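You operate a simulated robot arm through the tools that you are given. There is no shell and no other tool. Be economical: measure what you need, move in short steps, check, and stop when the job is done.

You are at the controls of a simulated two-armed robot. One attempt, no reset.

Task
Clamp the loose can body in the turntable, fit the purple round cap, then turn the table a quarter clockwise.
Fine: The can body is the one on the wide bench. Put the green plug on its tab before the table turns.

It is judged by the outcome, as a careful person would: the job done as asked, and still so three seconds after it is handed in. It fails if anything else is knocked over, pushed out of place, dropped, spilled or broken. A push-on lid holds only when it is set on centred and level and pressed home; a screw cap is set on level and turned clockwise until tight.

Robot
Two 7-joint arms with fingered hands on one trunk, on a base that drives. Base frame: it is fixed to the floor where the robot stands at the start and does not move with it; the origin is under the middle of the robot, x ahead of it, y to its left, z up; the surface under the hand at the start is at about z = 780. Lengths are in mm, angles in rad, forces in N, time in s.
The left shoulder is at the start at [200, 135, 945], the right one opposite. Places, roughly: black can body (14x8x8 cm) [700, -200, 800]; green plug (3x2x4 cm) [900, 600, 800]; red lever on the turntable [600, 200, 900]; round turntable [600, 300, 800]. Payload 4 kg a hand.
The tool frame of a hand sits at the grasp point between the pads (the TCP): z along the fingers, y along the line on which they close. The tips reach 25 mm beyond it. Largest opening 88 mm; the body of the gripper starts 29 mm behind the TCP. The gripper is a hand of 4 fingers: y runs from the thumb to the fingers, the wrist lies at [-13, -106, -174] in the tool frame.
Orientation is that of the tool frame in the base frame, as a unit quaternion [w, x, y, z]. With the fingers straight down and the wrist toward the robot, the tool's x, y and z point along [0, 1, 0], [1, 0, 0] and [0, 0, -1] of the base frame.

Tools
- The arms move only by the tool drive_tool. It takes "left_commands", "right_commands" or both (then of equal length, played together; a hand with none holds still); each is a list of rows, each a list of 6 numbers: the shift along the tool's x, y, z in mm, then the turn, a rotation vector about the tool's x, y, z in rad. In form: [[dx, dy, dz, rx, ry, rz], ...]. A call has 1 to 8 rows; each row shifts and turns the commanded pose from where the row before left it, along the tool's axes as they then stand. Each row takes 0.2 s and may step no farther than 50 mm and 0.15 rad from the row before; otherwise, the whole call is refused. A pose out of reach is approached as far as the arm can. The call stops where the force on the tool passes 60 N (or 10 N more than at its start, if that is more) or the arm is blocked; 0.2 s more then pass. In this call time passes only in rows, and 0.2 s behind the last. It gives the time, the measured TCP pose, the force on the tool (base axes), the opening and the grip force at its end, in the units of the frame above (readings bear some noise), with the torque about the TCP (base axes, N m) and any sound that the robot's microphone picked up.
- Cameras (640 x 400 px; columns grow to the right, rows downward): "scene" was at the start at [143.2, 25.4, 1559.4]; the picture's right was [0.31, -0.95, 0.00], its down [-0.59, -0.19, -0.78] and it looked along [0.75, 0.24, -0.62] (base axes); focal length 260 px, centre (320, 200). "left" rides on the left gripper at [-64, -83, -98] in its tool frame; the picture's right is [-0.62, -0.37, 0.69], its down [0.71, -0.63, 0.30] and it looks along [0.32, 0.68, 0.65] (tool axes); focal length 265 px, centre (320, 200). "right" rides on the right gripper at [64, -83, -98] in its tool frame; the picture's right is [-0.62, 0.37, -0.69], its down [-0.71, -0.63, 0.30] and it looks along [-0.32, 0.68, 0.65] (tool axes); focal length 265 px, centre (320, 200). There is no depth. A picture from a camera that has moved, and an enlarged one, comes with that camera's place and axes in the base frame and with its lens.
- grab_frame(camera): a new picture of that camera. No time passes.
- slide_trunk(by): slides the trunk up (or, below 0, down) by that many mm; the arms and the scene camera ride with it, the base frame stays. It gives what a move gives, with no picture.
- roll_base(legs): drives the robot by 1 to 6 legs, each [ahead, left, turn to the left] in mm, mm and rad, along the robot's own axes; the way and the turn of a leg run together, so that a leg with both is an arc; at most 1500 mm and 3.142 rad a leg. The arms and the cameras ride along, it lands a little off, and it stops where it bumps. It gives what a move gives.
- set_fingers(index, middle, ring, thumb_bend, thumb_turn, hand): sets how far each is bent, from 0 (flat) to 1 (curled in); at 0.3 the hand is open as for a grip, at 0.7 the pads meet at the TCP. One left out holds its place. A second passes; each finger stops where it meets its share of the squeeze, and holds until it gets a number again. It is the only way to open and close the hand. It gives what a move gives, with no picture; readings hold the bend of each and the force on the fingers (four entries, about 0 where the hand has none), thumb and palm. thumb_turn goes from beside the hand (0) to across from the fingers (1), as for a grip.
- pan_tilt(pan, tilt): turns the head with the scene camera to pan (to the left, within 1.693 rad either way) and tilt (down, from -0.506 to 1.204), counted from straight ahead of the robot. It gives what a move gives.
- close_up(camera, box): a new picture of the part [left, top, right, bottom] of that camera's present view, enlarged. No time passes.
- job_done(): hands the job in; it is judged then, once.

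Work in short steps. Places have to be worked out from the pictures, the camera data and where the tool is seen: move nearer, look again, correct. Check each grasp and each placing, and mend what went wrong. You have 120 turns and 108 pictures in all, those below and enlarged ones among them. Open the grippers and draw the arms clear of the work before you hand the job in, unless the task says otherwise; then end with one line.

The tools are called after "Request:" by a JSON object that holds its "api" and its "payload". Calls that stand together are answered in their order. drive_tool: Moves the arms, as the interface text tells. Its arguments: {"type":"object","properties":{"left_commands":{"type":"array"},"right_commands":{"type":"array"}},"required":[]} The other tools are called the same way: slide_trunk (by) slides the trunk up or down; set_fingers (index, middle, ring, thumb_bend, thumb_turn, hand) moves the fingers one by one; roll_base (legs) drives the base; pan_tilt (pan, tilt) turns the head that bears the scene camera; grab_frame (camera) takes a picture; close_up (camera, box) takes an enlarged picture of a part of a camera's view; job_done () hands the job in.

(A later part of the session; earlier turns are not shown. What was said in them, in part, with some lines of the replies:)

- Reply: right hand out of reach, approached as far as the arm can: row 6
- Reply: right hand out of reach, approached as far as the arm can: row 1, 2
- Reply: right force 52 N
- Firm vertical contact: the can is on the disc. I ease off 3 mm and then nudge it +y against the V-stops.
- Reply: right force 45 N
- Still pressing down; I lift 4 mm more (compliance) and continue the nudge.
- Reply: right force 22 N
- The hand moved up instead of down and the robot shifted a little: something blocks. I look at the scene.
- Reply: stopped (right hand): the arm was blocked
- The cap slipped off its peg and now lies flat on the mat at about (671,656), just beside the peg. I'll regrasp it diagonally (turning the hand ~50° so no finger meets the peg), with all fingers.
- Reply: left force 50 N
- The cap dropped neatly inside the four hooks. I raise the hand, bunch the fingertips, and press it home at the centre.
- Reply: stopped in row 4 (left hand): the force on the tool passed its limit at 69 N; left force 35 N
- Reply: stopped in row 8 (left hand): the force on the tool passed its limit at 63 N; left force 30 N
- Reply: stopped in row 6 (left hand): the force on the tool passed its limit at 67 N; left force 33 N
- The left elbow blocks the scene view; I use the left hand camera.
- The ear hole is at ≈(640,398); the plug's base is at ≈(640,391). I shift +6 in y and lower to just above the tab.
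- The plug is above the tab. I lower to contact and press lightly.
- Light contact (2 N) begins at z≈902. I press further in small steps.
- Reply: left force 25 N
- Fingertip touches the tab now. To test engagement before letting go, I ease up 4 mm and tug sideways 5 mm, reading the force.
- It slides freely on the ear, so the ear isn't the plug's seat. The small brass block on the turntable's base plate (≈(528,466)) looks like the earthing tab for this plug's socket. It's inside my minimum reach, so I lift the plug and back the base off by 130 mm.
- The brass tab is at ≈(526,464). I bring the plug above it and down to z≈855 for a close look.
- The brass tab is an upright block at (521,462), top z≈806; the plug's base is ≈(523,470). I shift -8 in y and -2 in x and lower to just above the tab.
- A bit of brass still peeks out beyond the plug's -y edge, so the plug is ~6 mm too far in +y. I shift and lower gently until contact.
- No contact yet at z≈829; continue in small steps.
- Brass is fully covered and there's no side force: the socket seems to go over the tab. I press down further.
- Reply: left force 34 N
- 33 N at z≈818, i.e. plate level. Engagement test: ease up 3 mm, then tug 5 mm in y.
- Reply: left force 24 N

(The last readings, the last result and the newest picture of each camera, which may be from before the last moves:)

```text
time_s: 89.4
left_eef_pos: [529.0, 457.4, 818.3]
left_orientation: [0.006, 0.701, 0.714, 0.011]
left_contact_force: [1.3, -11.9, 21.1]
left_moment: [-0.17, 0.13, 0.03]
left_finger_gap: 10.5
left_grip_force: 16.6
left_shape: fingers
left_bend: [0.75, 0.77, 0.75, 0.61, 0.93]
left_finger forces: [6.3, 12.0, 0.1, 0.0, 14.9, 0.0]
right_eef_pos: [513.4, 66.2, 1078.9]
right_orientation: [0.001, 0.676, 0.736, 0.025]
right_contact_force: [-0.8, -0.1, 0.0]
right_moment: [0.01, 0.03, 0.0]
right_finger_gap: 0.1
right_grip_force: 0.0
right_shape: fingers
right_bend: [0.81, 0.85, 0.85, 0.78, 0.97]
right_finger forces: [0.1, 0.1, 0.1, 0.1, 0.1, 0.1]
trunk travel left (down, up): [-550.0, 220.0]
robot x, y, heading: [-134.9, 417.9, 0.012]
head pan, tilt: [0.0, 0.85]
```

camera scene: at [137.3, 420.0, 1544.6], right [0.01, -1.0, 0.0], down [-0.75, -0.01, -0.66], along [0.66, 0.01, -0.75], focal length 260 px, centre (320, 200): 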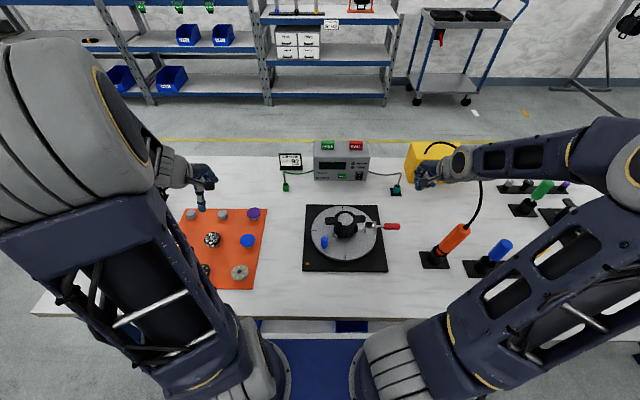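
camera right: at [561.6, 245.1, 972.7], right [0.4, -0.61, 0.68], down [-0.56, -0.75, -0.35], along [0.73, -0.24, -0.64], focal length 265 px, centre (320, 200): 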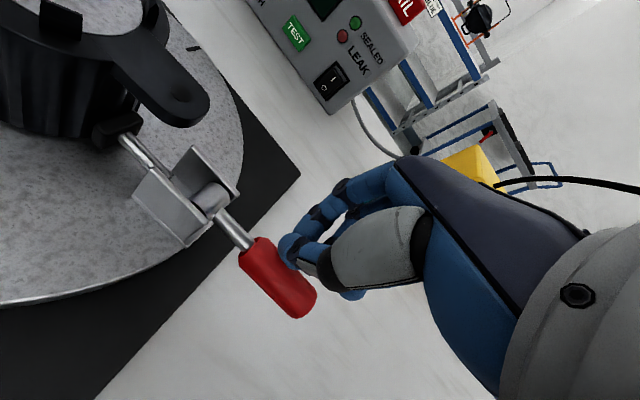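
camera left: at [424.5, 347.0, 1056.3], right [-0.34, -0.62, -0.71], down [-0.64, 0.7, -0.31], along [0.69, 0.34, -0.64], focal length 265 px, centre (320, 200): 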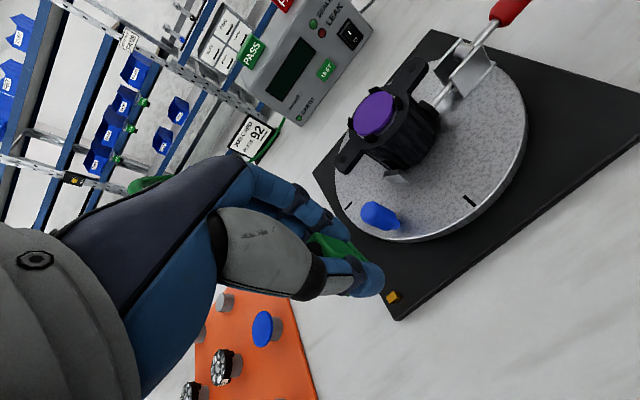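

It resists (12 N for 1.5 mm), though still pressed. I ease up more and tug the other way.

Request:
{"api": "drive_tool", "payload": {"left_commands": [[0, 0, -3, 0, 0, 0], [-10, 0, 0, 0, 0, 0]]}}

```text
time_s: 90.0
left_eef_pos: [527.1, 452.1, 819.0]
left_orientation: [0.003, 0.698, 0.716, 0.01]
left_contact_force: [-0.5, 2.5, 5.3]
left_moment: [0.08, 0.04, 0.0]
left_finger_gap: 10.6
left_grip_force: 13.7
left_shape: fingers
left_bend: [0.74, 0.76, 0.75, 0.61, 0.94]
left_finger forces: [5.7, 9.9, 0.0, 0.0, 10.9, 0.1]
right_eef_pos: [512.6, 67.2, 1077.5]
right_orientation: [-0.001, 0.677, 0.736, 0.025]
right_contact_force: [-0.7, -0.1, -0.4]
right_moment: [-0.02, 0.0, -0.04]
right_finger_gap: 0.0
right_grip_force: 0.1
right_shape: fingers
right_bend: [0.81, 0.85, 0.85, 0.78, 0.97]
right_finger forces: [0.0, 0.0, 0.0, 0.0, 0.0, 0.1]
trunk travel left (down, up): [-550.0, 220.0]
robot x, y, heading: [-138.4, 418.3, 0.014]
head pan, tilt: [0.0, 0.85]
```

It moved 5 mm with little force; I tug 6 mm more to see whether the tab stops it.

Request:
{"api": "drive_tool", "payload": {"left_commands": [[-6, 0, 0, 0, 0, 0]]}}

Request:
{"api": "close_up", "payload": {"camera": "left", "box": [260, 190, 430, 330]}}

```text
time_s: 90.4
left_eef_pos: [528.3, 444.9, 820.3]
left_orientation: [0.003, 0.7, 0.714, 0.01]
left_contact_force: [-0.6, 0.2, 0.1]
left_moment: [-0.01, -0.04, -0.02]
left_finger_gap: 10.3
left_grip_force: 9.7
left_shape: fingers
left_bend: [0.74, 0.75, 0.75, 0.61, 0.95]
left_finger forces: [6.2, 3.5, 0.1, 0.0, 9.4, 0.0]
right_eef_pos: [513.2, 67.7, 1078.0]
right_orientation: [0.0, 0.677, 0.736, 0.025]
right_contact_force: [-1.0, -0.2, -0.9]
right_moment: [-0.01, 0.0, 0.02]
right_finger_gap: 0.1
right_grip_force: 0.0
right_shape: fingers
right_bend: [0.81, 0.85, 0.85, 0.78, 0.97]
right_finger forces: [0.0, 0.0, 0.0, 0.1, 0.1, 0.0]
trunk travel left (down, up): [-550.0, 220.0]
robot x, y, heading: [-134.5, 419.4, 0.014]
head pan, tilt: [0.0, 0.85]
```

```text
2.86 times, centred on (345, 260) of left
camera zoom: at [444.7, 378.4, 915.7], right [-0.34, -0.62, -0.71], down [-0.64, 0.7, -0.31], along [0.69, 0.34, -0.64], focal length 758 px, centre (249, 29)
```

zoom: 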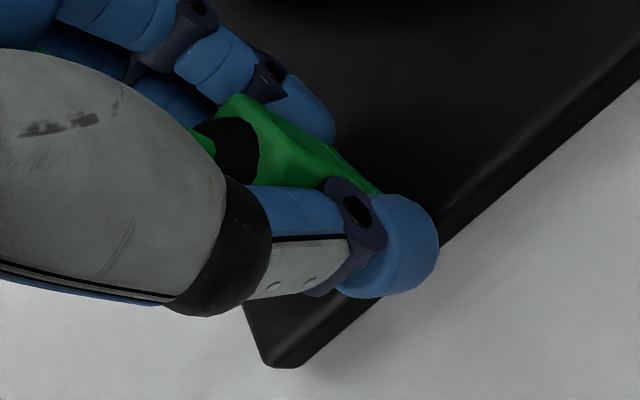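

The plug came away freely, so it was beside the tab. I probe by touch: raise slightly clear of the plate and sweep +y in small steps to feel the tab.

Request:
{"api": "drive_tool", "payload": {"left_commands": [[0, 0, -4, 0, 0, 0], [5, 0, 0, 0, 0, 0], [5, 0, 0, 0, 0, 0]]}}

Request:
{"api": "drive_tool", "payload": {"left_commands": [[4, 0, 0, 0, 0, 0]]}}

Request:
{"api": "drive_tool", "payload": {"left_commands": [[4, 0, 0, 0, 0, 0]]}}

```text
time_s: 91.2
left_eef_pos: [528.7, 454.1, 825.1]
left_orientation: [0.004, 0.701, 0.714, 0.011]
left_contact_force: [0.7, -0.1, -0.1]
left_moment: [0.01, -0.02, 0.01]
left_finger_gap: 10.6
left_grip_force: 9.1
left_shape: fingers
left_bend: [0.74, 0.75, 0.75, 0.61, 0.95]
left_finger forces: [6.1, 3.4, 0.0, 0.0, 9.3, 0.1]
right_eef_pos: [513.9, 67.2, 1078.2]
right_orientation: [0.0, 0.676, 0.736, 0.026]
right_contact_force: [-0.4, 0.6, -0.1]
right_moment: [-0.02, 0.01, 0.0]
right_finger_gap: 0.0
right_grip_force: 0.0
right_shape: fingers
right_bend: [0.81, 0.85, 0.85, 0.78, 0.97]
right_finger forces: [0.0, 0.0, 0.1, 0.1, 0.0, 0.1]
trunk travel left (down, up): [-550.0, 220.0]
robot x, y, heading: [-137.2, 420.2, 0.009]
head pan, tilt: [0.0, 0.85]
```

```text
time_s: 91.6
left_eef_pos: [527.6, 459.1, 824.0]
left_orientation: [0.006, 0.699, 0.715, 0.011]
left_contact_force: [-0.3, 0.0, 0.0]
left_moment: [0.0, -0.01, -0.02]
left_finger_gap: 10.6
left_grip_force: 9.3
left_shape: fingers
left_bend: [0.74, 0.75, 0.75, 0.61, 0.95]
left_finger forces: [6.1, 3.5, 0.1, 0.0, 9.4, 0.0]
right_eef_pos: [514.6, 66.6, 1077.6]
right_orientation: [0.001, 0.677, 0.736, 0.026]
right_contact_force: [-0.6, -1.0, -0.6]
right_moment: [0.02, 0.05, 0.01]
right_finger_gap: 0.0
right_grip_force: 0.0
right_shape: fingers
right_bend: [0.81, 0.85, 0.85, 0.78, 0.97]
right_finger forces: [0.1, 0.0, 0.0, 0.1, 0.0, 0.0]
trunk travel left (down, up): [-550.0, 220.0]
robot x, y, heading: [-135.5, 418.2, 0.01]
head pan, tilt: [0.0, 0.85]
```

```text
time_s: 92.0
left_eef_pos: [528.2, 463.0, 824.5]
left_orientation: [0.005, 0.701, 0.713, 0.011]
left_contact_force: [-1.2, 0.0, -0.2]
left_moment: [0.0, -0.02, 0.05]
left_finger_gap: 10.5
left_grip_force: 9.5
left_shape: fingers
left_bend: [0.74, 0.75, 0.75, 0.61, 0.95]
left_finger forces: [6.1, 3.4, 0.0, 0.0, 9.4, 0.0]
right_eef_pos: [513.6, 66.9, 1078.7]
right_orientation: [0.0, 0.676, 0.736, 0.026]
right_contact_force: [0.8, 0.2, 0.1]
right_moment: [0.03, -0.01, -0.02]
right_finger_gap: 0.0
right_grip_force: 0.0
right_shape: fingers
right_bend: [0.81, 0.85, 0.85, 0.78, 0.97]
right_finger forces: [0.1, 0.1, 0.0, 0.0, 0.0, 0.0]
trunk travel left (down, up): [-550.0, 220.0]
robot x, y, heading: [-136.1, 418.1, 0.008]
head pan, tilt: [0.0, 0.85]
```

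No contact during the sweep at this height, which means the tab is lower (top ≈795): recomputed it lies at (526,466), and the plug centre is at TCP+(-8,-2). I move to TCP (534,468) and lower again.

Request:
{"api": "drive_tool", "payload": {"left_commands": [[0, 0, -6, 0, 0, 0], [5, 6, 0, 0, 0, 0], [0, 0, 5, 0, 0, 0], [0, 0, 3, 0, 0, 0]]}}

Request:
{"api": "drive_tool", "payload": {"left_commands": [[0, 0, 3, 0, 0, 0], [0, 0, 3, 0, 0, 0]]}}

Request:
{"api": "drive_tool", "payload": {"left_commands": [[0, 0, 3, 0, 0, 0]]}}

```text
time_s: 93.0
left_eef_pos: [533.9, 466.7, 822.6]
left_orientation: [0.004, 0.701, 0.714, 0.012]
left_contact_force: [0.1, 0.0, 0.0]
left_moment: [-0.01, 0.0, -0.03]
left_finger_gap: 10.5
left_grip_force: 9.5
left_shape: fingers
left_bend: [0.74, 0.75, 0.75, 0.61, 0.95]
left_finger forces: [6.1, 3.4, 0.1, 0.0, 9.5, 0.0]
right_eef_pos: [514.4, 67.4, 1078.2]
right_orientation: [0.001, 0.676, 0.737, 0.026]
right_contact_force: [-0.2, 0.2, 0.1]
right_moment: [-0.01, 0.0, 0.02]
right_finger_gap: 0.0
right_grip_force: 0.1
right_shape: fingers
right_bend: [0.81, 0.85, 0.85, 0.78, 0.97]
right_finger forces: [0.0, 0.0, 0.0, 0.1, 0.0, 0.0]
trunk travel left (down, up): [-550.0, 220.0]
robot x, y, heading: [-133.3, 419.2, 0.013]
head pan, tilt: [0.0, 0.85]
```

```text
time_s: 93.6
left_eef_pos: [535.3, 464.7, 819.7]
left_orientation: [0.006, 0.7, 0.714, 0.012]
left_contact_force: [-5.2, -0.7, 26.1]
left_moment: [-0.15, 0.68, -0.06]
left_finger_gap: 10.8
left_grip_force: 19.9
left_shape: fingers
left_bend: [0.74, 0.75, 0.75, 0.61, 0.95]
left_finger forces: [4.5, 2.6, 0.1, 0.0, 32.2, 0.0]
right_eef_pos: [513.9, 67.4, 1078.8]
right_orientation: [0.0, 0.676, 0.736, 0.027]
right_contact_force: [1.0, 0.3, -0.5]
right_moment: [0.02, 0.0, 0.03]
right_finger_gap: 0.0
right_grip_force: 0.2
right_shape: fingers
right_bend: [0.81, 0.85, 0.85, 0.78, 0.97]
right_finger forces: [0.1, 0.1, 0.0, 0.0, 0.0, 0.0]
trunk travel left (down, up): [-550.0, 220.0]
robot x, y, heading: [-136.4, 415.4, 0.013]
head pan, tilt: [0.0, 0.85]
```

```text
time_s: 94.1
left_eef_pos: [537.2, 464.6, 820.0]
left_orientation: [0.012, 0.7, 0.714, 0.015]
left_contact_force: [-9.1, -0.2, 31.0]
left_moment: [-0.2, 0.95, -0.03]
left_finger_gap: 11.5
left_grip_force: 21.3
left_shape: fingers
left_bend: [0.74, 0.75, 0.75, 0.6, 0.95]
left_finger forces: [2.7, 1.3, 0.0, 0.1, 38.8, 0.1]
right_eef_pos: [511.7, 68.0, 1077.8]
right_orientation: [0.002, 0.677, 0.735, 0.027]
right_contact_force: [-0.5, 0.2, 0.3]
right_moment: [0.0, 0.01, -0.01]
right_finger_gap: 0.0
right_grip_force: 0.1
right_shape: fingers
right_bend: [0.81, 0.85, 0.85, 0.78, 0.97]
right_finger forces: [0.0, 0.0, 0.1, 0.1, 0.0, 0.0]
trunk travel left (down, up): [-550.0, 220.0]
robot x, y, heading: [-138.6, 416.9, 0.01]
head pan, tilt: [0.0, 0.85]
stopped in row 1 (left hand): the force on the tool passed its limit at 62 N (the readings are from after the stop); the commanded pose is now the measured one
```

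Contact now came mostly through the thumb at about (514,458). Re-deriving the plug's offset from the boot in the earlier close-up gives TCP+(-6,-2), so the proper TCP is ≈(531,466). I lift, shift -6 in x and try again.

Request:
{"api": "drive_tool", "payload": {"left_commands": [[0, 0, -7, 0, 0, 0], [1.5, -6, 0, 0, 0, 0], [0, 0, 4, 0, 0, 0], [0, 0, 3, 0, 0, 0]]}}

Request:
{"api": "drive_tool", "payload": {"left_commands": [[0, 0, 2, 0, 0, 0], [0, 0, 2, 0, 0, 0]]}}

Request:
{"api": "close_up", "payload": {"camera": "left", "box": [270, 190, 430, 330]}}

```text
time_s: 95.1
left_eef_pos: [531.9, 466.2, 820.0]
left_orientation: [0.014, 0.7, 0.714, 0.016]
left_contact_force: [-3.6, 0.3, 30.3]
left_moment: [-0.12, 0.82, -0.02]
left_finger_gap: 11.3
left_grip_force: 21.5
left_shape: fingers
left_bend: [0.74, 0.75, 0.75, 0.6, 0.95]
left_finger forces: [4.7, 3.2, 0.0, 0.0, 34.9, 0.0]
right_eef_pos: [512.5, 67.2, 1078.5]
right_orientation: [0.0, 0.676, 0.736, 0.026]
right_contact_force: [0.1, 0.4, -0.2]
right_moment: [-0.02, 0.0, -0.01]
right_finger_gap: 0.0
right_grip_force: 0.1
right_shape: fingers
right_bend: [0.81, 0.85, 0.85, 0.78, 0.97]
right_finger forces: [0.0, 0.0, 0.0, 0.0, 0.0, 0.1]
trunk travel left (down, up): [-550.0, 220.0]
robot x, y, heading: [-135.1, 416.4, 0.009]
head pan, tilt: [0.0, 0.85]
```

```text
time_s: 95.6
left_eef_pos: [535.7, 465.6, 820.5]
left_orientation: [0.018, 0.7, 0.714, 0.019]
left_contact_force: [-6.2, -0.3, 29.1]
left_moment: [-0.18, 0.99, -0.07]
left_finger_gap: 11.8
left_grip_force: 20.5
left_shape: fingers
left_bend: [0.74, 0.75, 0.75, 0.59, 0.96]
left_finger forces: [2.8, 1.7, 0.0, 0.1, 35.7, 0.0]
right_eef_pos: [512.8, 66.7, 1076.8]
right_orientation: [0.001, 0.676, 0.736, 0.026]
right_contact_force: [0.7, 0.6, 0.1]
right_moment: [0.01, 0.03, -0.04]
right_finger_gap: 0.1
right_grip_force: 0.1
right_shape: fingers
right_bend: [0.81, 0.85, 0.85, 0.78, 0.97]
right_finger forces: [0.0, 0.0, 0.1, 0.0, 0.0, 0.0]
trunk travel left (down, up): [-550.0, 220.0]
robot x, y, heading: [-136.9, 421.0, 0.011]
head pan, tilt: [0.0, 0.85]
stopped in row 2 (left hand): the force on the tool passed its limit at 63 N (the readings are from after the stop); the commanded pose is now the measured one
```

```text
2.86 times, centred on (350, 260) of left
camera zoom: at [450.2, 399.4, 913.5], right [-0.32, -0.63, -0.71], down [-0.63, 0.7, -0.34], along [0.71, 0.34, -0.62], focal length 758 px, centre (234, 29)
```

zoom: 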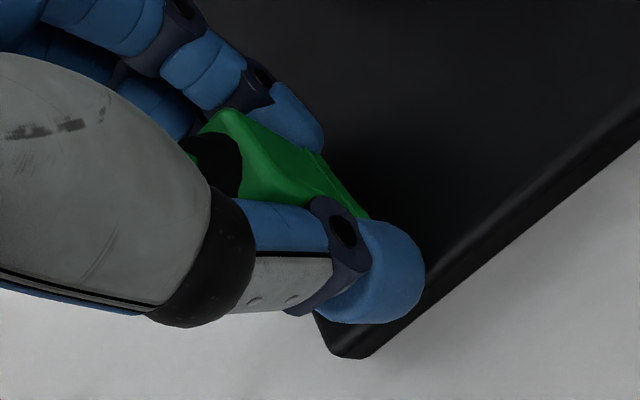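

The thumb tip lands on the plate before the plug can go down: the plug was pushed up in my grip. I'll set it on the free bench beside the plate (≈(540,528)), and regrip higher so that the plug's base protrudes.

Request:
{"api": "drive_tool", "payload": {"left_commands": [[0, 0, -15, 0, 0, 0], [0, 0, -15, 0.05, 0, 0], [32, 0, 0, 0, 0, 0], [32, 6, 0, 0, 0, 0], [0, 0, 15, 0, 0, 0], [0, 0, 14, 0, 0, 0]]}}

Request:
{"api": "drive_tool", "payload": {"left_commands": [[0, 0, 6, 0, 0, 0], [0, 0, 4, 0, 0, 0]]}}

```text
time_s: 97.0
left_eef_pos: [537.0, 529.2, 820.6]
left_orientation: [-0.002, 0.7, 0.714, -0.001]
left_contact_force: [0.2, 0.2, -0.4]
left_moment: [-0.01, -0.01, 0.0]
left_finger_gap: 10.7
left_grip_force: 9.9
left_shape: fingers
left_bend: [0.74, 0.74, 0.75, 0.6, 0.96]
left_finger forces: [5.9, 3.5, 0.1, 0.0, 9.3, 0.0]
right_eef_pos: [513.2, 66.7, 1077.7]
right_orientation: [0.0, 0.676, 0.736, 0.026]
right_contact_force: [0.6, -0.1, -0.2]
right_moment: [0.03, 0.0, -0.03]
right_finger_gap: 0.0
right_grip_force: 0.0
right_shape: fingers
right_bend: [0.81, 0.85, 0.85, 0.78, 0.97]
right_finger forces: [0.0, 0.0, 0.0, 0.0, 0.0, 0.1]
trunk travel left (down, up): [-550.0, 220.0]
robot x, y, heading: [-134.9, 418.2, 0.008]
head pan, tilt: [0.0, 0.85]
```

```text
time_s: 97.6
left_eef_pos: [536.6, 528.4, 809.6]
left_orientation: [-0.002, 0.7, 0.714, -0.001]
left_contact_force: [-0.4, 0.1, -0.6]
left_moment: [0.04, 0.04, 0.01]
left_finger_gap: 10.6
left_grip_force: 9.2
left_shape: fingers
left_bend: [0.74, 0.74, 0.75, 0.6, 0.96]
left_finger forces: [5.9, 3.4, 0.1, 0.0, 9.4, 0.0]
right_eef_pos: [513.3, 68.3, 1077.7]
right_orientation: [0.001, 0.676, 0.736, 0.026]
right_contact_force: [-0.6, 0.5, -0.9]
right_moment: [0.01, 0.01, 0.0]
right_finger_gap: 0.0
right_grip_force: 0.1
right_shape: fingers
right_bend: [0.81, 0.85, 0.85, 0.78, 0.97]
right_finger forces: [0.1, 0.0, 0.0, 0.0, 0.1, 0.1]
trunk travel left (down, up): [-550.0, 220.0]
robot x, y, heading: [-138.0, 417.4, 0.01]
head pan, tilt: [0.0, 0.85]
```

No contact yet at 809.6; I lower until something touches.

Request:
{"api": "drive_tool", "payload": {"left_commands": [[0, 0, 3, 0, 0, 0]]}}

Request:
{"api": "drive_tool", "payload": {"left_commands": [[0, 0, 2, 0, 0, 0]]}}

```text
time_s: 98.0
left_eef_pos: [537.4, 529.6, 808.1]
left_orientation: [-0.002, 0.7, 0.714, -0.001]
left_contact_force: [-1.7, 0.3, 5.9]
left_moment: [0.0, 0.2, -0.02]
left_finger_gap: 11.0
left_grip_force: 11.6
left_shape: fingers
left_bend: [0.74, 0.74, 0.75, 0.59, 0.96]
left_finger forces: [5.5, 3.2, 0.0, 0.0, 14.7, 0.1]
right_eef_pos: [513.9, 68.2, 1078.9]
right_orientation: [0.0, 0.676, 0.736, 0.026]
right_contact_force: [-0.3, 0.5, -0.2]
right_moment: [-0.01, -0.01, -0.03]
right_finger_gap: 0.0
right_grip_force: 0.0
right_shape: fingers
right_bend: [0.81, 0.85, 0.85, 0.78, 0.97]
right_finger forces: [0.1, 0.0, 0.1, 0.1, 0.0, 0.0]
trunk travel left (down, up): [-550.0, 220.0]
robot x, y, heading: [-133.4, 416.6, 0.009]
head pan, tilt: [0.0, 0.85]
```

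```text
time_s: 98.4
left_eef_pos: [537.9, 529.7, 806.6]
left_orientation: [-0.001, 0.7, 0.714, 0.001]
left_contact_force: [-2.1, -1.5, 29.2]
left_moment: [-0.19, 0.9, 0.03]
left_finger_gap: 11.6
left_grip_force: 20.7
left_shape: fingers
left_bend: [0.74, 0.74, 0.75, 0.59, 0.96]
left_finger forces: [4.0, 2.2, 0.0, 0.0, 35.4, 0.1]
right_eef_pos: [513.1, 67.1, 1079.3]
right_orientation: [0.0, 0.676, 0.736, 0.026]
right_contact_force: [-0.3, 0.0, 1.0]
right_moment: [-0.03, -0.02, 0.02]
right_finger_gap: 0.0
right_grip_force: 0.1
right_shape: fingers
right_bend: [0.81, 0.85, 0.85, 0.78, 0.97]
right_finger forces: [0.0, 0.0, 0.0, 0.0, 0.0, 0.0]
trunk travel left (down, up): [-550.0, 220.0]
robot x, y, heading: [-138.5, 415.8, 0.008]
head pan, tilt: [0.0, 0.85]
```

The thumb tip reaches the bench at TCP 808 (so the plate is at z≈792). I ease up, open slightly (keeping the plug caged), raise 10 mm and regrip.

Request:
{"api": "drive_tool", "payload": {"left_commands": [[0, 0, -3, 0, 0, 0]]}}

Request:
{"api": "set_fingers", "payload": {"hand": "left", "index": 0.62, "middle": 0.62, "ring": 0.6, "thumb_bend": 0.5}}

Request:
{"api": "drive_tool", "payload": {"left_commands": [[0, -5, -6, 0, 0, 0], [0, 0, -4, 0, 0, 0]]}}

Request:
{"api": "close_up", "payload": {"camera": "left", "box": [250, 160, 430, 320]}}

```text
time_s: 98.8
left_eef_pos: [537.6, 530.8, 807.3]
left_orientation: [-0.001, 0.7, 0.714, -0.001]
left_contact_force: [-0.2, -0.6, 12.3]
left_moment: [-0.06, 0.36, 0.03]
left_finger_gap: 10.9
left_grip_force: 14.8
left_shape: fingers
left_bend: [0.74, 0.74, 0.75, 0.6, 0.95]
left_finger forces: [5.6, 2.7, 0.1, 0.0, 21.3, 0.1]
right_eef_pos: [511.8, 67.1, 1077.9]
right_orientation: [0.0, 0.676, 0.736, 0.025]
right_contact_force: [0.1, 1.0, -0.4]
right_moment: [0.06, 0.0, 0.02]
right_finger_gap: 0.0
right_grip_force: 0.0
right_shape: fingers
right_bend: [0.81, 0.85, 0.85, 0.78, 0.97]
right_finger forces: [0.0, 0.0, 0.0, 0.0, 0.0, 0.0]
trunk travel left (down, up): [-550.0, 220.0]
robot x, y, heading: [-132.3, 423.5, 0.01]
head pan, tilt: [0.0, 0.85]
```

```text
time_s: 99.8
left_eef_pos: [538.3, 529.8, 807.9]
left_orientation: [-0.002, 0.7, 0.714, -0.001]
left_contact_force: [0.5, -3.3, 6.4]
left_moment: [-0.1, -0.05, -0.02]
left_finger_gap: 26.3
left_grip_force: 3.3
left_shape: fingers
left_bend: [0.63, 0.63, 0.6, 0.51, 0.97]
left_finger forces: [4.4, 1.7, 0.1, 0.0, 0.2, 0.0]
right_eef_pos: [512.2, 67.6, 1078.5]
right_orientation: [-0.001, 0.676, 0.736, 0.026]
right_contact_force: [-0.1, -0.3, 0.2]
right_moment: [-0.03, 0.04, -0.02]
right_finger_gap: 0.2
right_grip_force: 0.0
right_shape: fingers
right_bend: [0.81, 0.85, 0.85, 0.78, 0.97]
right_finger forces: [0.0, 0.1, 0.0, 0.1, 0.0, 0.0]
trunk travel left (down, up): [-550.0, 220.0]
robot x, y, heading: [-132.9, 418.9, 0.007]
head pan, tilt: [0.0, 0.85]
```

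```text
time_s: 100.4
left_eef_pos: [532.9, 529.3, 817.2]
left_orientation: [-0.002, 0.7, 0.714, -0.001]
left_contact_force: [0.8, -0.3, -0.3]
left_moment: [-0.02, 0.01, 0.04]
left_finger_gap: 27.8
left_grip_force: 0.1
left_shape: fingers
left_bend: [0.62, 0.62, 0.6, 0.5, 0.97]
left_finger forces: [0.0, 0.1, 0.0, 0.0, 0.0, 0.1]
right_eef_pos: [513.7, 67.2, 1078.8]
right_orientation: [0.0, 0.676, 0.736, 0.026]
right_contact_force: [-0.7, -0.4, 0.2]
right_moment: [-0.01, 0.02, 0.01]
right_finger_gap: 0.0
right_grip_force: 0.1
right_shape: fingers
right_bend: [0.81, 0.85, 0.85, 0.78, 0.97]
right_finger forces: [0.0, 0.1, 0.0, 0.0, 0.0, 0.0]
trunk travel left (down, up): [-550.0, 220.0]
robot x, y, heading: [-135.5, 418.7, 0.008]
head pan, tilt: [0.0, 0.85]
```

```text
2.50 times, centred on (340, 240) of left
camera zoom: at [453.1, 464.1, 914.9], right [-0.36, -0.63, -0.69], down [-0.65, 0.7, -0.3], along [0.67, 0.34, -0.66], focal length 664 px, centre (270, 100)
```

zoom: 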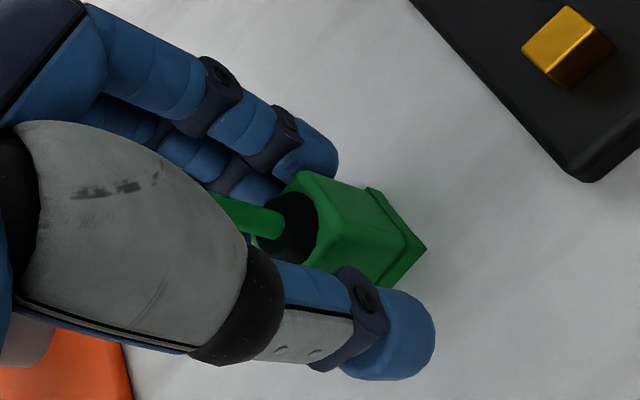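

Very useful view: plug standing at centre (529.5,530), yawed ~10°, and the tab at (523,465), top z≈800. I regrip now, higher on the plug.

Request:
{"api": "set_fingers", "payload": {"hand": "left", "index": 0.8, "middle": 0.8, "ring": 0.75, "thumb_bend": 0.7}}

```text
time_s: 101.4
left_eef_pos: [534.0, 529.6, 816.4]
left_orientation: [-0.001, 0.7, 0.714, -0.001]
left_contact_force: [-0.2, 0.6, -0.2]
left_moment: [-0.02, -0.03, -0.01]
left_finger_gap: 14.7
left_grip_force: 15.6
left_shape: fingers
left_bend: [0.78, 0.78, 0.75, 0.57, 0.95]
left_finger forces: [9.0, 6.5, 0.1, 0.0, 16.9, 0.1]
right_eef_pos: [513.6, 67.3, 1076.4]
right_orientation: [0.0, 0.676, 0.736, 0.026]
right_contact_force: [-0.2, -0.3, 0.2]
right_moment: [0.01, 0.0, 0.04]
right_finger_gap: 0.3
right_grip_force: 0.0
right_shape: fingers
right_bend: [0.81, 0.85, 0.85, 0.78, 0.97]
right_finger forces: [0.0, 0.0, 0.0, 0.0, 0.0, 0.0]
trunk travel left (down, up): [-550.0, 220.0]
robot x, y, heading: [-136.7, 421.1, 0.007]
head pan, tilt: [0.0, 0.85]
```

Gripped at 15 N with the base 36 mm below the TCP. I lift and move over the tab, hovering ~5 mm above it, then look.

Request:
{"api": "drive_tool", "payload": {"left_commands": [[0, 0, -15, 0, 0, 0], [0, 0, -15, 0, 0, 0], [-33, -1, 0, 0, 0, 0], [-32, 0, 0, 0, 0, 0], [0, 0, 3, 0, 0, 0]]}}

Request:
{"api": "close_up", "payload": {"camera": "left", "box": [260, 170, 430, 310]}}

```text
time_s: 102.6
left_eef_pos: [535.7, 463.8, 843.0]
left_orientation: [-0.001, 0.7, 0.714, -0.001]
left_contact_force: [-0.2, 0.4, -0.3]
left_moment: [0.0, -0.03, 0.0]
left_finger_gap: 14.0
left_grip_force: 15.8
left_shape: fingers
left_bend: [0.78, 0.78, 0.75, 0.57, 0.95]
left_finger forces: [9.0, 6.4, 0.0, 0.1, 16.9, 0.0]
right_eef_pos: [513.1, 67.3, 1077.8]
right_orientation: [0.001, 0.676, 0.736, 0.026]
right_contact_force: [-0.3, 0.4, 0.2]
right_moment: [0.0, 0.0, 0.0]
right_finger_gap: 0.0
right_grip_force: 0.1
right_shape: fingers
right_bend: [0.81, 0.85, 0.85, 0.78, 0.97]
right_finger forces: [0.0, 0.1, 0.0, 0.0, 0.0, 0.1]
trunk travel left (down, up): [-550.0, 220.0]
robot x, y, heading: [-137.2, 419.1, 0.009]
head pan, tilt: [0.0, 0.85]
```

```text
2.86 times, centred on (345, 240) of left
camera zoom: at [454.5, 398.5, 941.4], right [-0.36, -0.63, -0.69], down [-0.65, 0.7, -0.3], along [0.67, 0.34, -0.66], focal length 758 px, centre (249, 86)
```

zoom: 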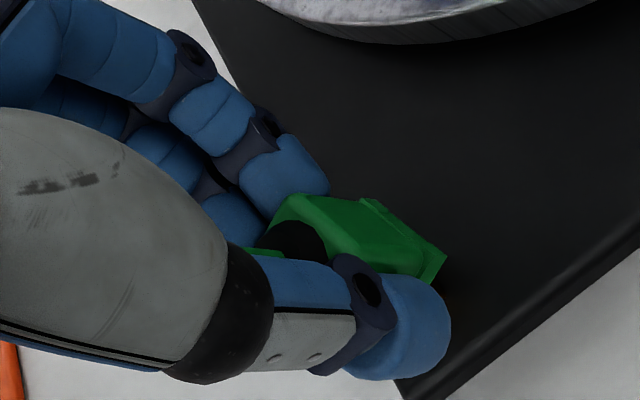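

The plug is yawed ~13° and its centre is at about (525.5,460.5) vs the tab (523,465). I rotate 0.22 rad clockwise, shift, and lower.

Request:
{"api": "drive_tool", "payload": {"left_commands": [[0, 0, 0, 0, 0, 0.11], [0, 0, 0, 0, 0, 0.11], [1.3, -2.4, 0, 0, 0, 0], [0, 0, 3, 0, 0, 0]]}}

Request:
{"api": "drive_tool", "payload": {"left_commands": [[0, 0, 3, 0, 0, 0], [0, 0, 2, 0, 0, 0]]}}

Request:
{"api": "drive_tool", "payload": {"left_commands": [[0, 0, 2, 0, 0, 0], [0, 0, 2, 0, 0, 0]]}}

```text
time_s: 103.6
left_eef_pos: [532.1, 463.8, 841.7]
left_orientation: [-0.001, 0.774, 0.633, -0.001]
left_contact_force: [0.7, 0.2, 0.2]
left_moment: [-0.02, -0.01, 0.0]
left_finger_gap: 14.3
left_grip_force: 16.1
left_shape: fingers
left_bend: [0.78, 0.78, 0.75, 0.57, 0.95]
left_finger forces: [9.1, 6.3, 0.0, 0.1, 16.9, 0.0]
right_eef_pos: [514.8, 66.3, 1078.3]
right_orientation: [0.001, 0.676, 0.737, 0.026]
right_contact_force: [1.1, -0.2, 0.1]
right_moment: [-0.01, 0.0, 0.01]
right_finger_gap: 0.0
right_grip_force: 0.0
right_shape: fingers
right_bend: [0.81, 0.85, 0.85, 0.78, 0.97]
right_finger forces: [0.0, 0.0, 0.0, 0.0, 0.0, 0.0]
trunk travel left (down, up): [-550.0, 220.0]
robot x, y, heading: [-132.9, 421.8, 0.008]
head pan, tilt: [0.0, 0.85]
```

```text
time_s: 104.2
left_eef_pos: [533.3, 464.8, 837.4]
left_orientation: [-0.001, 0.774, 0.634, -0.001]
left_contact_force: [-1.0, -1.3, 5.4]
left_moment: [-0.02, 0.11, -0.01]
left_finger_gap: 14.5
left_grip_force: 16.9
left_shape: fingers
left_bend: [0.78, 0.78, 0.75, 0.57, 0.94]
left_finger forces: [8.9, 6.7, 0.1, 0.0, 19.1, 0.0]
right_eef_pos: [514.4, 68.5, 1078.5]
right_orientation: [0.0, 0.676, 0.737, 0.026]
right_contact_force: [0.3, -0.7, 0.2]
right_moment: [-0.02, 0.01, 0.0]
right_finger_gap: 0.0
right_grip_force: 0.0
right_shape: fingers
right_bend: [0.81, 0.85, 0.85, 0.78, 0.97]
right_finger forces: [0.0, 0.0, 0.0, 0.1, 0.0, 0.1]
trunk travel left (down, up): [-550.0, 220.0]
robot x, y, heading: [-135.5, 417.9, 0.016]
head pan, tilt: [0.0, 0.85]
```

```text
time_s: 104.8
left_eef_pos: [534.4, 465.5, 832.8]
left_orientation: [-0.001, 0.773, 0.634, 0.0]
left_contact_force: [7.3, -0.8, 5.0]
left_moment: [-0.02, -0.13, -0.04]
left_finger_gap: 14.3
left_grip_force: 19.3
left_shape: fingers
left_bend: [0.78, 0.79, 0.75, 0.57, 0.95]
left_finger forces: [10.7, 11.5, 0.0, 0.0, 16.2, 0.0]
right_eef_pos: [513.5, 67.3, 1077.6]
right_orientation: [0.0, 0.676, 0.736, 0.026]
right_contact_force: [0.1, 0.7, 0.2]
right_moment: [0.02, 0.0, -0.02]
right_finger_gap: 0.1
right_grip_force: 0.0
right_shape: fingers
right_bend: [0.81, 0.85, 0.85, 0.78, 0.97]
right_finger forces: [0.0, 0.0, 0.1, 0.0, 0.0, 0.0]
trunk travel left (down, up): [-550.0, 220.0]
robot x, y, heading: [-140.0, 417.3, 0.008]
head pan, tilt: [0.0, 0.85]
```

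Contact at the tab top and then it slipped further down with a side force of 7 N: it is entering the socket. I keep pressing.

Request:
{"api": "drive_tool", "payload": {"left_commands": [[0, 1, 2, 0, 0, 0], [0, 0, 2, 0, 0, 0]]}}

Request:
{"api": "drive_tool", "payload": {"left_commands": [[0, 0, 2, 0, 0, 0], [0, 0, 2, 0, 0, 0]]}}

```text
time_s: 105.4
left_eef_pos: [533.9, 465.3, 831.6]
left_orientation: [0.001, 0.774, 0.633, 0.002]
left_contact_force: [8.3, 0.1, 27.1]
left_moment: [0.02, 0.21, -0.01]
left_finger_gap: 14.7
left_grip_force: 25.2
left_shape: fingers
left_bend: [0.78, 0.8, 0.75, 0.57, 0.95]
left_finger forces: [14.2, 14.2, 0.1, 0.1, 22.9, 0.1]
right_eef_pos: [514.0, 66.7, 1078.4]
right_orientation: [0.001, 0.676, 0.736, 0.027]
right_contact_force: [-0.3, -0.1, -0.4]
right_moment: [-0.01, 0.03, 0.0]
right_finger_gap: 0.2
right_grip_force: 0.0
right_shape: fingers
right_bend: [0.81, 0.85, 0.85, 0.78, 0.97]
right_finger forces: [0.0, 0.0, 0.0, 0.0, 0.1, 0.0]
trunk travel left (down, up): [-550.0, 220.0]
robot x, y, heading: [-135.7, 421.8, 0.014]
head pan, tilt: [0.0, 0.85]
```

```text
time_s: 106.0
left_eef_pos: [534.3, 466.7, 826.2]
left_orientation: [0.001, 0.774, 0.633, 0.002]
left_contact_force: [16.8, -0.7, 22.2]
left_moment: [-0.02, -0.03, 0.02]
left_finger_gap: 13.7
left_grip_force: 21.5
left_shape: fingers
left_bend: [0.79, 0.79, 0.75, 0.59, 0.95]
left_finger forces: [17.2, 12.6, 0.0, 0.1, 13.2, 0.1]
right_eef_pos: [512.7, 68.0, 1077.8]
right_orientation: [0.0, 0.677, 0.736, 0.027]
right_contact_force: [0.3, 0.5, -0.6]
right_moment: [0.0, 0.03, 0.0]
right_finger_gap: 0.0
right_grip_force: 0.0
right_shape: fingers
right_bend: [0.81, 0.85, 0.85, 0.78, 0.97]
right_finger forces: [0.0, 0.1, 0.1, 0.1, 0.0, 0.0]
trunk travel left (down, up): [-550.0, 220.0]
robot x, y, heading: [-135.2, 419.0, 0.007]
head pan, tilt: [0.0, 0.85]
```

At z≈826 (plate level) with the tab constraining it sideways. Tug test: relax slightly and pull 5 mm in -y.

Request:
{"api": "drive_tool", "payload": {"left_commands": [[0, 0, -3, 0, 0, 0], [-6, 0, 0, 0, 0, 0]]}}

```text
time_s: 106.6
left_eef_pos: [533.6, 463.2, 827.2]
left_orientation: [-0.001, 0.773, 0.635, 0.001]
left_contact_force: [19.3, 14.6, 14.0]
left_moment: [0.13, -0.19, -0.05]
left_finger_gap: 13.5
left_grip_force: 22.2
left_shape: fingers
left_bend: [0.79, 0.78, 0.75, 0.59, 0.97]
left_finger forces: [18.1, 13.0, 0.1, 0.0, 12.8, 0.0]
right_eef_pos: [512.9, 67.0, 1076.4]
right_orientation: [0.0, 0.677, 0.736, 0.025]
right_contact_force: [-0.4, 0.4, -0.7]
right_moment: [-0.03, 0.01, -0.02]
right_finger_gap: 0.0
right_grip_force: 0.1
right_shape: fingers
right_bend: [0.81, 0.85, 0.85, 0.78, 0.97]
right_finger forces: [0.0, 0.1, 0.1, 0.0, 0.0, 0.0]
trunk travel left (down, up): [-550.0, 220.0]
robot x, y, heading: [-134.7, 417.7, 0.012]
head pan, tilt: [0.0, 0.85]
```

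It resists firmly in both directions: the plug is on the tab. I undo the tug, relieve the x force, press down once more and release.

Request:
{"api": "drive_tool", "payload": {"left_commands": [[6, 4, 0, 0, 0, 0], [0, 0, 3, 0, 0, 0], [0, 0, 3, 0, 0, 0], [0, 0, 2, 0, 0, 0]]}}

Request:
{"api": "set_fingers", "payload": {"hand": "left", "index": 0.5, "middle": 0.5, "ring": 0.5, "thumb_bend": 0.4}}

Request:
{"api": "drive_tool", "payload": {"left_commands": [[0, 0, -20, 0, 0, 0], [0, 0, -30, 0, 0, 0], [0, 0, -30, 0, 0, 0]]}}

Request:
{"api": "close_up", "payload": {"camera": "left", "box": [240, 60, 520, 330]}}

```text
time_s: 107.6
left_eef_pos: [536.7, 463.9, 818.9]
left_orientation: [-0.002, 0.774, 0.634, 0.0]
left_contact_force: [3.3, 1.1, 23.9]
left_moment: [0.0, 0.22, -0.05]
left_finger_gap: 15.0
left_grip_force: 21.1
left_shape: fingers
left_bend: [0.79, 0.79, 0.75, 0.58, 0.95]
left_finger forces: [13.5, 9.2, 0.0, 0.1, 19.3, 0.0]
right_eef_pos: [513.3, 66.9, 1078.8]
right_orientation: [0.0, 0.677, 0.736, 0.027]
right_contact_force: [0.3, -0.9, 0.3]
right_moment: [0.0, 0.02, 0.01]
right_finger_gap: 0.0
right_grip_force: 0.1
right_shape: fingers
right_bend: [0.81, 0.85, 0.85, 0.78, 0.97]
right_finger forces: [0.0, 0.0, 0.0, 0.0, 0.0, 0.1]
trunk travel left (down, up): [-550.0, 220.0]
robot x, y, heading: [-133.9, 418.0, 0.01]
head pan, tilt: [0.0, 0.85]
```

```text
time_s: 108.6
left_eef_pos: [537.7, 464.2, 819.0]
left_orientation: [-0.001, 0.774, 0.634, 0.0]
left_contact_force: [-7.0, 0.1, 21.2]
left_moment: [-0.13, -0.12, -0.05]
left_finger_gap: 37.1
left_grip_force: 9.9
left_shape: fingers
left_bend: [0.63, 0.54, 0.5, 0.4, 0.97]
left_finger forces: [14.8, 6.5, 0.0, 0.0, 0.0, 0.0]
right_eef_pos: [512.7, 66.7, 1078.0]
right_orientation: [0.0, 0.676, 0.736, 0.026]
right_contact_force: [0.5, 0.2, 0.0]
right_moment: [-0.02, -0.01, 0.0]
right_finger_gap: 0.0
right_grip_force: 0.1
right_shape: fingers
right_bend: [0.81, 0.85, 0.85, 0.78, 0.97]
right_finger forces: [0.1, 0.0, 0.0, 0.0, 0.0, 0.1]
trunk travel left (down, up): [-550.0, 220.0]
robot x, y, heading: [-136.0, 419.9, 0.009]
head pan, tilt: [0.0, 0.85]
```

```text
time_s: 109.4
left_eef_pos: [535.8, 463.8, 899.2]
left_orientation: [-0.003, 0.773, 0.634, -0.001]
left_contact_force: [0.3, 0.3, -0.7]
left_moment: [0.01, 0.02, -0.02]
left_finger_gap: 52.1
left_grip_force: 0.0
left_shape: fingers
left_bend: [0.5, 0.5, 0.5, 0.4, 0.97]
left_finger forces: [0.1, 0.0, 0.0, 0.0, 0.0, 0.0]
right_eef_pos: [515.1, 66.6, 1077.1]
right_orientation: [0.0, 0.676, 0.736, 0.026]
right_contact_force: [0.3, 0.0, -0.1]
right_moment: [0.0, 0.04, 0.0]
right_finger_gap: 0.0
right_grip_force: 0.0
right_shape: fingers
right_bend: [0.81, 0.85, 0.85, 0.78, 0.97]
right_finger forces: [0.0, 0.0, 0.1, 0.0, 0.0, 0.0]
trunk travel left (down, up): [-550.0, 220.0]
robot x, y, heading: [-135.7, 417.5, 0.007]
head pan, tilt: [0.0, 0.85]
```

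```text
1.48 times, centred on (380, 195) of left
camera zoom: at [443.6, 418.3, 995.8], right [-0.49, -0.53, -0.69], down [-0.48, 0.83, -0.3], along [0.73, 0.18, -0.66], focal length 393 px, centre (231, 207)
```

zoom: 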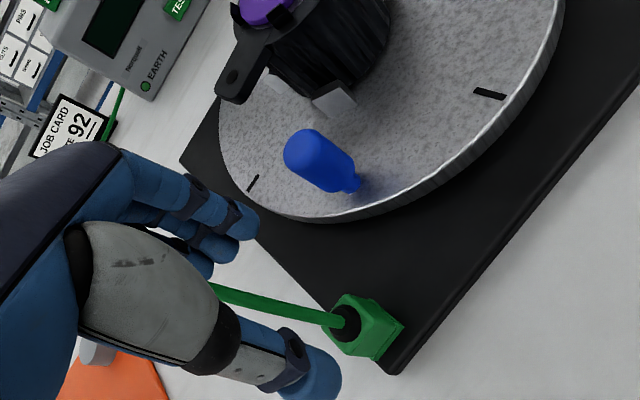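

The plug stands squarely on its tab at the plate corner. Now the quarter turn: I'll grip the blue knob (≈(577,414), top z≈852) with the left hand and swing it clockwise about the table centre (647,347). First I drive 65 mm forward for reach with the hand raised.

Request:
{"api": "drive_tool", "payload": {"left_commands": [[0, 0, -30, 0, 0, 0]]}}

Request:
{"api": "roll_base", "payload": {"legs": [[65, 0, 0]]}}

Request:
{"api": "set_fingers", "payload": {"hand": "left", "index": 0.45, "middle": 0.45, "ring": 0.45, "thumb_bend": 0.42}}

```text
time_s: 109.8
left_eef_pos: [535.6, 465.1, 928.9]
left_orientation: [-0.003, 0.774, 0.633, -0.001]
left_contact_force: [0.3, -0.7, 0.4]
left_moment: [0.0, 0.0, -0.01]
left_finger_gap: 52.1
left_grip_force: 0.0
left_shape: fingers
left_bend: [0.5, 0.5, 0.5, 0.4, 0.97]
left_finger forces: [0.1, 0.0, 0.0, 0.1, 0.0, 0.1]
right_eef_pos: [513.3, 67.9, 1078.5]
right_orientation: [0.001, 0.677, 0.736, 0.026]
right_contact_force: [-0.3, 0.9, 0.1]
right_moment: [0.02, 0.0, -0.01]
right_finger_gap: 0.2
right_grip_force: 0.1
right_shape: fingers
right_bend: [0.81, 0.85, 0.85, 0.78, 0.97]
right_finger forces: [0.0, 0.0, 0.0, 0.0, 0.0, 0.1]
trunk travel left (down, up): [-550.0, 220.0]
robot x, y, heading: [-138.5, 417.8, 0.008]
head pan, tilt: [0.0, 0.85]
```

```text
time_s: 110.8
left_eef_pos: [603.3, 464.4, 929.0]
left_orientation: [-0.001, 0.774, 0.633, 0.0]
left_contact_force: [0.3, -0.2, -1.0]
left_moment: [0.04, -0.02, -0.02]
left_finger_gap: 52.0
left_grip_force: 0.0
left_shape: fingers
left_bend: [0.5, 0.5, 0.5, 0.4, 0.97]
left_finger forces: [0.0, 0.1, 0.1, 0.0, 0.0, 0.0]
right_eef_pos: [581.6, 66.8, 1078.1]
right_orientation: [0.0, 0.677, 0.735, 0.027]
right_contact_force: [-0.2, 0.5, 0.7]
right_moment: [0.03, -0.01, -0.02]
right_finger_gap: 0.0
right_grip_force: 0.0
right_shape: fingers
right_bend: [0.81, 0.85, 0.85, 0.78, 0.97]
right_finger forces: [0.0, 0.0, 0.0, 0.1, 0.0, 0.1]
trunk travel left (down, up): [-550.0, 220.0]
robot x, y, heading: [-68.1, 422.6, 0.011]
head pan, tilt: [0.0, 0.85]
```

```text
time_s: 111.8
left_eef_pos: [603.8, 464.7, 928.9]
left_orientation: [-0.002, 0.775, 0.632, 0.0]
left_contact_force: [-0.3, -0.1, -0.6]
left_moment: [0.02, 0.03, 0.0]
left_finger_gap: 56.1
left_grip_force: 0.0
left_shape: fingers
left_bend: [0.45, 0.45, 0.45, 0.42, 0.97]
left_finger forces: [0.1, 0.0, 0.1, 0.1, 0.0, 0.2]
right_eef_pos: [580.5, 66.5, 1076.6]
right_orientation: [0.001, 0.677, 0.736, 0.026]
right_contact_force: [-0.2, 0.7, -0.2]
right_moment: [0.03, 0.04, 0.01]
right_finger_gap: 0.0
right_grip_force: 0.1
right_shape: fingers
right_bend: [0.81, 0.85, 0.85, 0.78, 0.97]
right_finger forces: [0.0, 0.0, 0.0, 0.0, 0.1, 0.2]
trunk travel left (down, up): [-550.0, 220.0]
robot x, y, heading: [-68.0, 420.2, 0.01]
head pan, tilt: [0.0, 0.85]
```

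Knob confirmed at ≈(575,413.5) from the last picture. I move above and descend around it.

Request:
{"api": "drive_tool", "payload": {"left_commands": [[-28, -9, 5, 0, 0, 0], [-28, -9, 5, 0, 0, 0], [0, 0, 25, 0, 0, 0], [0, 0, 25, 0, 0, 0], [0, 0, 14, 0, 0, 0], [0, 0, 8, 0, 0, 0]]}}

Request:
{"api": "set_fingers", "payload": {"hand": "left", "index": 0.72, "middle": 0.72, "ring": 0.65, "thumb_bend": 0.7}}

```text
time_s: 113.2
left_eef_pos: [572.3, 413.3, 845.3]
left_orientation: [-0.002, 0.775, 0.632, -0.001]
left_contact_force: [-0.6, 0.2, -0.2]
left_moment: [-0.03, 0.03, 0.02]
left_finger_gap: 55.9
left_grip_force: 0.1
left_shape: fingers
left_bend: [0.45, 0.45, 0.45, 0.42, 0.97]
left_finger forces: [0.0, 0.0, 0.1, 0.1, 0.1, 0.0]
right_eef_pos: [581.1, 67.9, 1078.4]
right_orientation: [0.0, 0.677, 0.736, 0.026]
right_contact_force: [0.2, -0.5, -0.3]
right_moment: [-0.02, -0.02, -0.02]
right_finger_gap: 0.2
right_grip_force: 0.1
right_shape: fingers
right_bend: [0.81, 0.85, 0.85, 0.78, 0.97]
right_finger forces: [0.0, 0.0, 0.0, 0.0, 0.1, 0.1]
trunk travel left (down, up): [-550.0, 220.0]
robot x, y, heading: [-65.6, 421.1, 0.006]
head pan, tilt: [0.0, 0.85]
```

```text
time_s: 114.2
left_eef_pos: [573.6, 413.6, 844.9]
left_orientation: [-0.002, 0.774, 0.633, -0.002]
left_contact_force: [5.8, -2.9, -8.7]
left_moment: [-0.02, -0.03, 0.01]
left_finger_gap: 11.1
left_grip_force: 7.2
left_shape: fingers
left_bend: [0.61, 0.67, 0.65, 0.66, 0.97]
left_finger forces: [8.8, 4.1, 0.1, 0.1, 3.1, 0.0]
right_eef_pos: [580.7, 66.3, 1077.9]
right_orientation: [0.0, 0.677, 0.735, 0.026]
right_contact_force: [-0.2, 0.2, -0.4]
right_moment: [-0.03, 0.03, 0.03]
right_finger_gap: 0.0
right_grip_force: 0.1
right_shape: fingers
right_bend: [0.81, 0.85, 0.85, 0.78, 0.97]
right_finger forces: [0.0, 0.0, 0.0, 0.0, 0.1, 0.0]
trunk travel left (down, up): [-550.0, 220.0]
robot x, y, heading: [-68.0, 419.0, 0.011]
head pan, tilt: [0.0, 0.85]
```

The knob is gripped (index, middle, thumb in contact). I swing the first third of the turn.

Request:
{"api": "drive_tool", "payload": {"left_commands": [[11.1, 8.2, 0, 0, 0, 0.1428], [11.1, 8.2, 0, 0, 0, 0.1428], [11.1, 8.2, 0, 0, 0, 0.1428], [11.1, 8.2, 0, 0, 0, 0.1428]]}}

```text
time_s: 115.2
left_eef_pos: [619.3, 440.7, 845.8]
left_orientation: [-0.002, 0.921, 0.389, -0.002]
left_contact_force: [1.7, -7.9, -9.3]
left_moment: [-0.03, -0.01, -0.02]
left_finger_gap: 11.6
left_grip_force: 9.0
left_shape: fingers
left_bend: [0.58, 0.71, 0.65, 0.66, 0.96]
left_finger forces: [10.1, 3.9, 0.0, 0.0, 3.3, 0.0]
right_eef_pos: [580.0, 66.9, 1078.1]
right_orientation: [0.0, 0.677, 0.735, 0.027]
right_contact_force: [0.2, 0.0, -1.3]
right_moment: [0.02, 0.02, 0.0]
right_finger_gap: 0.1
right_grip_force: 0.0
right_shape: fingers
right_bend: [0.81, 0.85, 0.85, 0.78, 0.97]
right_finger forces: [0.0, 0.1, 0.0, 0.1, 0.0, 0.0]
trunk travel left (down, up): [-550.0, 220.0]
robot x, y, heading: [-65.5, 418.3, 0.011]
head pan, tilt: [0.0, 0.85]
```

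Smooth and the grip holds. Continue.

Request:
{"api": "drive_tool", "payload": {"left_commands": [[11.1, 8.2, 0, 0, 0, 0.1428], [11.1, 8.2, 0, 0, 0, 0.1428], [11.1, 8.2, 0, 0, 0, 0.1428], [11.1, 8.2, 0, 0, 0, 0.1428]]}}

Request:
{"api": "drive_tool", "payload": {"left_commands": [[11.1, 8.2, 0, 0, 0, 0.1428], [11.1, 8.2, 0, 0, 0, 0.1428], [11.1, 8.2, 0, 0, 0, 0.1428]]}}

```text
time_s: 116.2
left_eef_pos: [674.5, 438.3, 846.2]
left_orientation: [-0.001, 0.994, 0.113, -0.002]
left_contact_force: [-3.8, -8.2, -6.0]
left_moment: [-0.11, 0.01, -0.01]
left_finger_gap: 11.5
left_grip_force: 7.8
left_shape: fingers
left_bend: [0.58, 0.71, 0.65, 0.67, 0.96]
left_finger forces: [10.5, 2.5, 0.0, 0.0, 2.4, 0.0]
right_eef_pos: [580.3, 67.7, 1078.2]
right_orientation: [0.0, 0.677, 0.735, 0.026]
right_contact_force: [0.1, 0.1, 0.5]
right_moment: [0.0, 0.03, 0.01]
right_finger_gap: 0.0
right_grip_force: 0.1
right_shape: fingers
right_bend: [0.81, 0.85, 0.85, 0.78, 0.97]
right_finger forces: [0.0, 0.0, 0.0, 0.1, 0.0, 0.0]
trunk travel left (down, up): [-550.0, 220.0]
robot x, y, heading: [-71.0, 422.9, 0.01]
head pan, tilt: [0.0, 0.85]
```

```text
time_s: 117.0
left_eef_pos: [711.5, 416.6, 845.8]
left_orientation: [0.0, 0.995, -0.101, -0.002]
left_contact_force: [-4.7, -8.1, -4.8]
left_moment: [-0.1, -0.02, 0.06]
left_finger_gap: 11.8
left_grip_force: 8.6
left_shape: fingers
left_bend: [0.57, 0.72, 0.65, 0.67, 0.97]
left_finger forces: [11.3, 3.7, 0.0, 0.1, 1.9, 0.1]
right_eef_pos: [580.1, 67.1, 1077.8]
right_orientation: [0.001, 0.677, 0.736, 0.026]
right_contact_force: [0.0, -0.7, -0.3]
right_moment: [-0.02, -0.03, -0.01]
right_finger_gap: 0.2
right_grip_force: 0.1
right_shape: fingers
right_bend: [0.81, 0.85, 0.85, 0.78, 0.97]
right_finger forces: [0.0, 0.1, 0.0, 0.0, 0.0, 0.0]
trunk travel left (down, up): [-550.0, 220.0]
robot x, y, heading: [-68.2, 419.4, 0.008]
head pan, tilt: [0.0, 0.85]
```

Hand rotated 90° with the knob now at (711,417), i.e. ~90° from the start. I release, raise clear and withdraw the left hand to the left.

Request:
{"api": "set_fingers", "payload": {"hand": "left", "index": 0.4, "middle": 0.4, "ring": 0.4, "thumb_bend": 0.4}}

Request:
{"api": "drive_tool", "payload": {"left_commands": [[0, 0, -30, 0, 0, 0], [0, 0, -45, 0, 0, 0], [0, 0, -45, 0, 0, 0], [0, -40, -20, 0, 0, 0], [0, -45, 0, 0, 0, 0], [0, -45, 0, 0, 0, 0], [0, -45, 0, 0, 0, 0], [0, -45, 0, 0, 0, 0]]}}

Request:
{"api": "drive_tool", "payload": {"left_commands": [[-30, -35, 0, 0, 0, 0], [-30, -35, 0, 0, 0, 0], [-30, -35, 0, 0, 0, 0], [-30, -35, 0, 0, 0, 0]]}}

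Request:
{"api": "grab_frame", "payload": {"camera": "scene"}}

```text
time_s: 118.0
left_eef_pos: [711.6, 416.3, 846.0]
left_orientation: [-0.001, 0.995, -0.1, -0.001]
left_contact_force: [-0.3, -0.6, -0.1]
left_moment: [-0.01, 0.0, 0.02]
left_finger_gap: 62.7
left_grip_force: 0.0
left_shape: fingers
left_bend: [0.4, 0.4, 0.4, 0.4, 0.97]
left_finger forces: [0.0, 0.0, 0.0, 0.0, 0.0, 0.1]
right_eef_pos: [581.2, 66.4, 1077.4]
right_orientation: [0.0, 0.677, 0.736, 0.026]
right_contact_force: [-0.5, -0.4, -0.5]
right_moment: [-0.02, 0.0, 0.04]
right_finger_gap: 0.1
right_grip_force: 0.0
right_shape: fingers
right_bend: [0.81, 0.85, 0.85, 0.78, 0.97]
right_finger forces: [0.1, 0.0, 0.1, 0.0, 0.0, 0.0]
trunk travel left (down, up): [-550.0, 220.0]
robot x, y, heading: [-71.1, 418.5, 0.011]
head pan, tilt: [0.0, 0.85]
```

```text
time_s: 119.8
left_eef_pos: [752.6, 633.8, 986.2]
left_orientation: [-0.001, 0.995, -0.1, -0.002]
left_contact_force: [-0.3, -0.2, 0.1]
left_moment: [0.01, -0.07, -0.03]
left_finger_gap: 63.3
left_grip_force: 0.1
left_shape: fingers
left_bend: [0.4, 0.4, 0.4, 0.4, 0.97]
left_finger forces: [0.0, 0.1, 0.1, 0.0, 0.1, 0.1]
right_eef_pos: [580.1, 68.1, 1078.8]
right_orientation: [0.001, 0.676, 0.736, 0.026]
right_contact_force: [-0.4, 0.3, 0.9]
right_moment: [0.03, 0.01, -0.03]
right_finger_gap: 0.0
right_grip_force: 0.1
right_shape: fingers
right_bend: [0.81, 0.85, 0.85, 0.78, 0.97]
right_finger forces: [0.0, 0.0, 0.0, 0.0, 0.1, 0.0]
trunk travel left (down, up): [-550.0, 220.0]
robot x, y, heading: [-66.1, 418.7, 0.005]
head pan, tilt: [0.0, 0.85]
```

```text
time_s: 120.8
left_eef_pos: [660.7, 793.8, 986.0]
left_orientation: [0.0, 0.995, -0.1, -0.002]
left_contact_force: [0.1, -0.4, -0.1]
left_moment: [-0.03, -0.01, -0.04]
left_finger_gap: 63.4
left_grip_force: 0.1
left_shape: fingers
left_bend: [0.4, 0.4, 0.4, 0.4, 0.97]
left_finger forces: [0.1, 0.0, 0.0, 0.0, 0.1, 0.0]
right_eef_pos: [580.9, 66.2, 1077.7]
right_orientation: [0.001, 0.677, 0.735, 0.026]
right_contact_force: [0.6, -0.3, -1.5]
right_moment: [0.0, 0.0, -0.01]
right_finger_gap: 0.0
right_grip_force: 0.1
right_shape: fingers
right_bend: [0.81, 0.85, 0.85, 0.78, 0.97]
right_finger forces: [0.0, 0.0, 0.0, 0.1, 0.1, 0.0]
trunk travel left (down, up): [-550.0, 220.0]
robot x, y, heading: [-67.4, 421.7, 0.01]
head pan, tilt: [0.0, 0.85]
```

```text
0 pictures are left
camera scene: at [71.1, 419.0, 1544.5], right [0.01, -1.0, 0.0], down [-0.75, -0.01, -0.66], along [0.66, 0.01, -0.75], focal length 260 px, centre (320, 200)
```

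scene: 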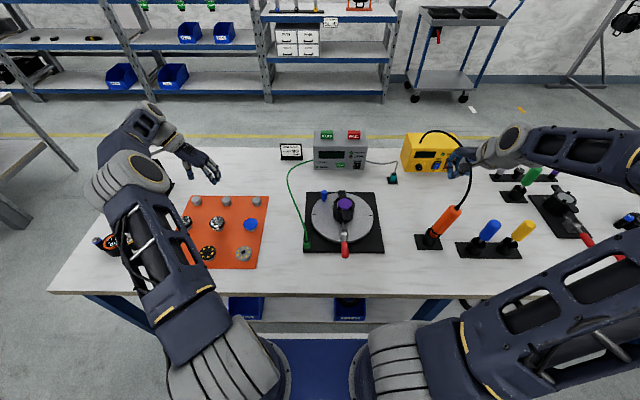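

The picture shows the table turned a quarter clockwise (lever now toward the robot, knob far-left), the can clamped, the purple cap on and the green plug on its tab. I open the right hand, which is clear of the work, and hand in.

Request:
{"api": "set_fingers", "payload": {"hand": "right", "index": 0.3, "middle": 0.3, "ring": 0.3, "thumb_bend": 0.3}}

Request:
{"api": "job_done", "payload": {}}

```text
time_s: 121.8
left_eef_pos: [660.1, 795.8, 986.0]
left_orientation: [-0.001, 0.995, -0.1, -0.002]
left_contact_force: [-0.2, 0.1, -0.5]
left_moment: [-0.01, 0.0, -0.01]
left_finger_gap: 63.3
left_grip_force: 0.0
left_shape: fingers
left_bend: [0.4, 0.4, 0.4, 0.4, 0.97]
left_finger forces: [0.0, 0.0, 0.1, 0.1, 0.0, 0.1]
right_eef_pos: [580.8, 67.4, 1078.1]
right_orientation: [0.0, 0.677, 0.736, 0.026]
right_contact_force: [0.3, -0.2, 0.3]
right_moment: [-0.02, 0.0, 0.04]
right_finger_gap: 84.4
right_grip_force: 0.0
right_shape: fingers
right_bend: [0.3, 0.3, 0.3, 0.3, 0.97]
right_finger forces: [0.1, 0.0, 0.0, 0.1, 0.0, 0.0]
trunk travel left (down, up): [-550.0, 220.0]
robot x, y, heading: [-67.0, 418.5, 0.01]
head pan, tilt: [0.0, 0.85]
```

```text
The job is handed in.
```

The job is handed in: the can is clamped, the purple cap pressed on, the green plug set on the brass tab at the turntable's base-plate corner (my reading of "its tab"), and the table turned about 90° clockwise; along the way the cap slipped off its peg onto the mat once and my right forearm leaned on the orange and blue tools, which still stood in their holders afterwards.
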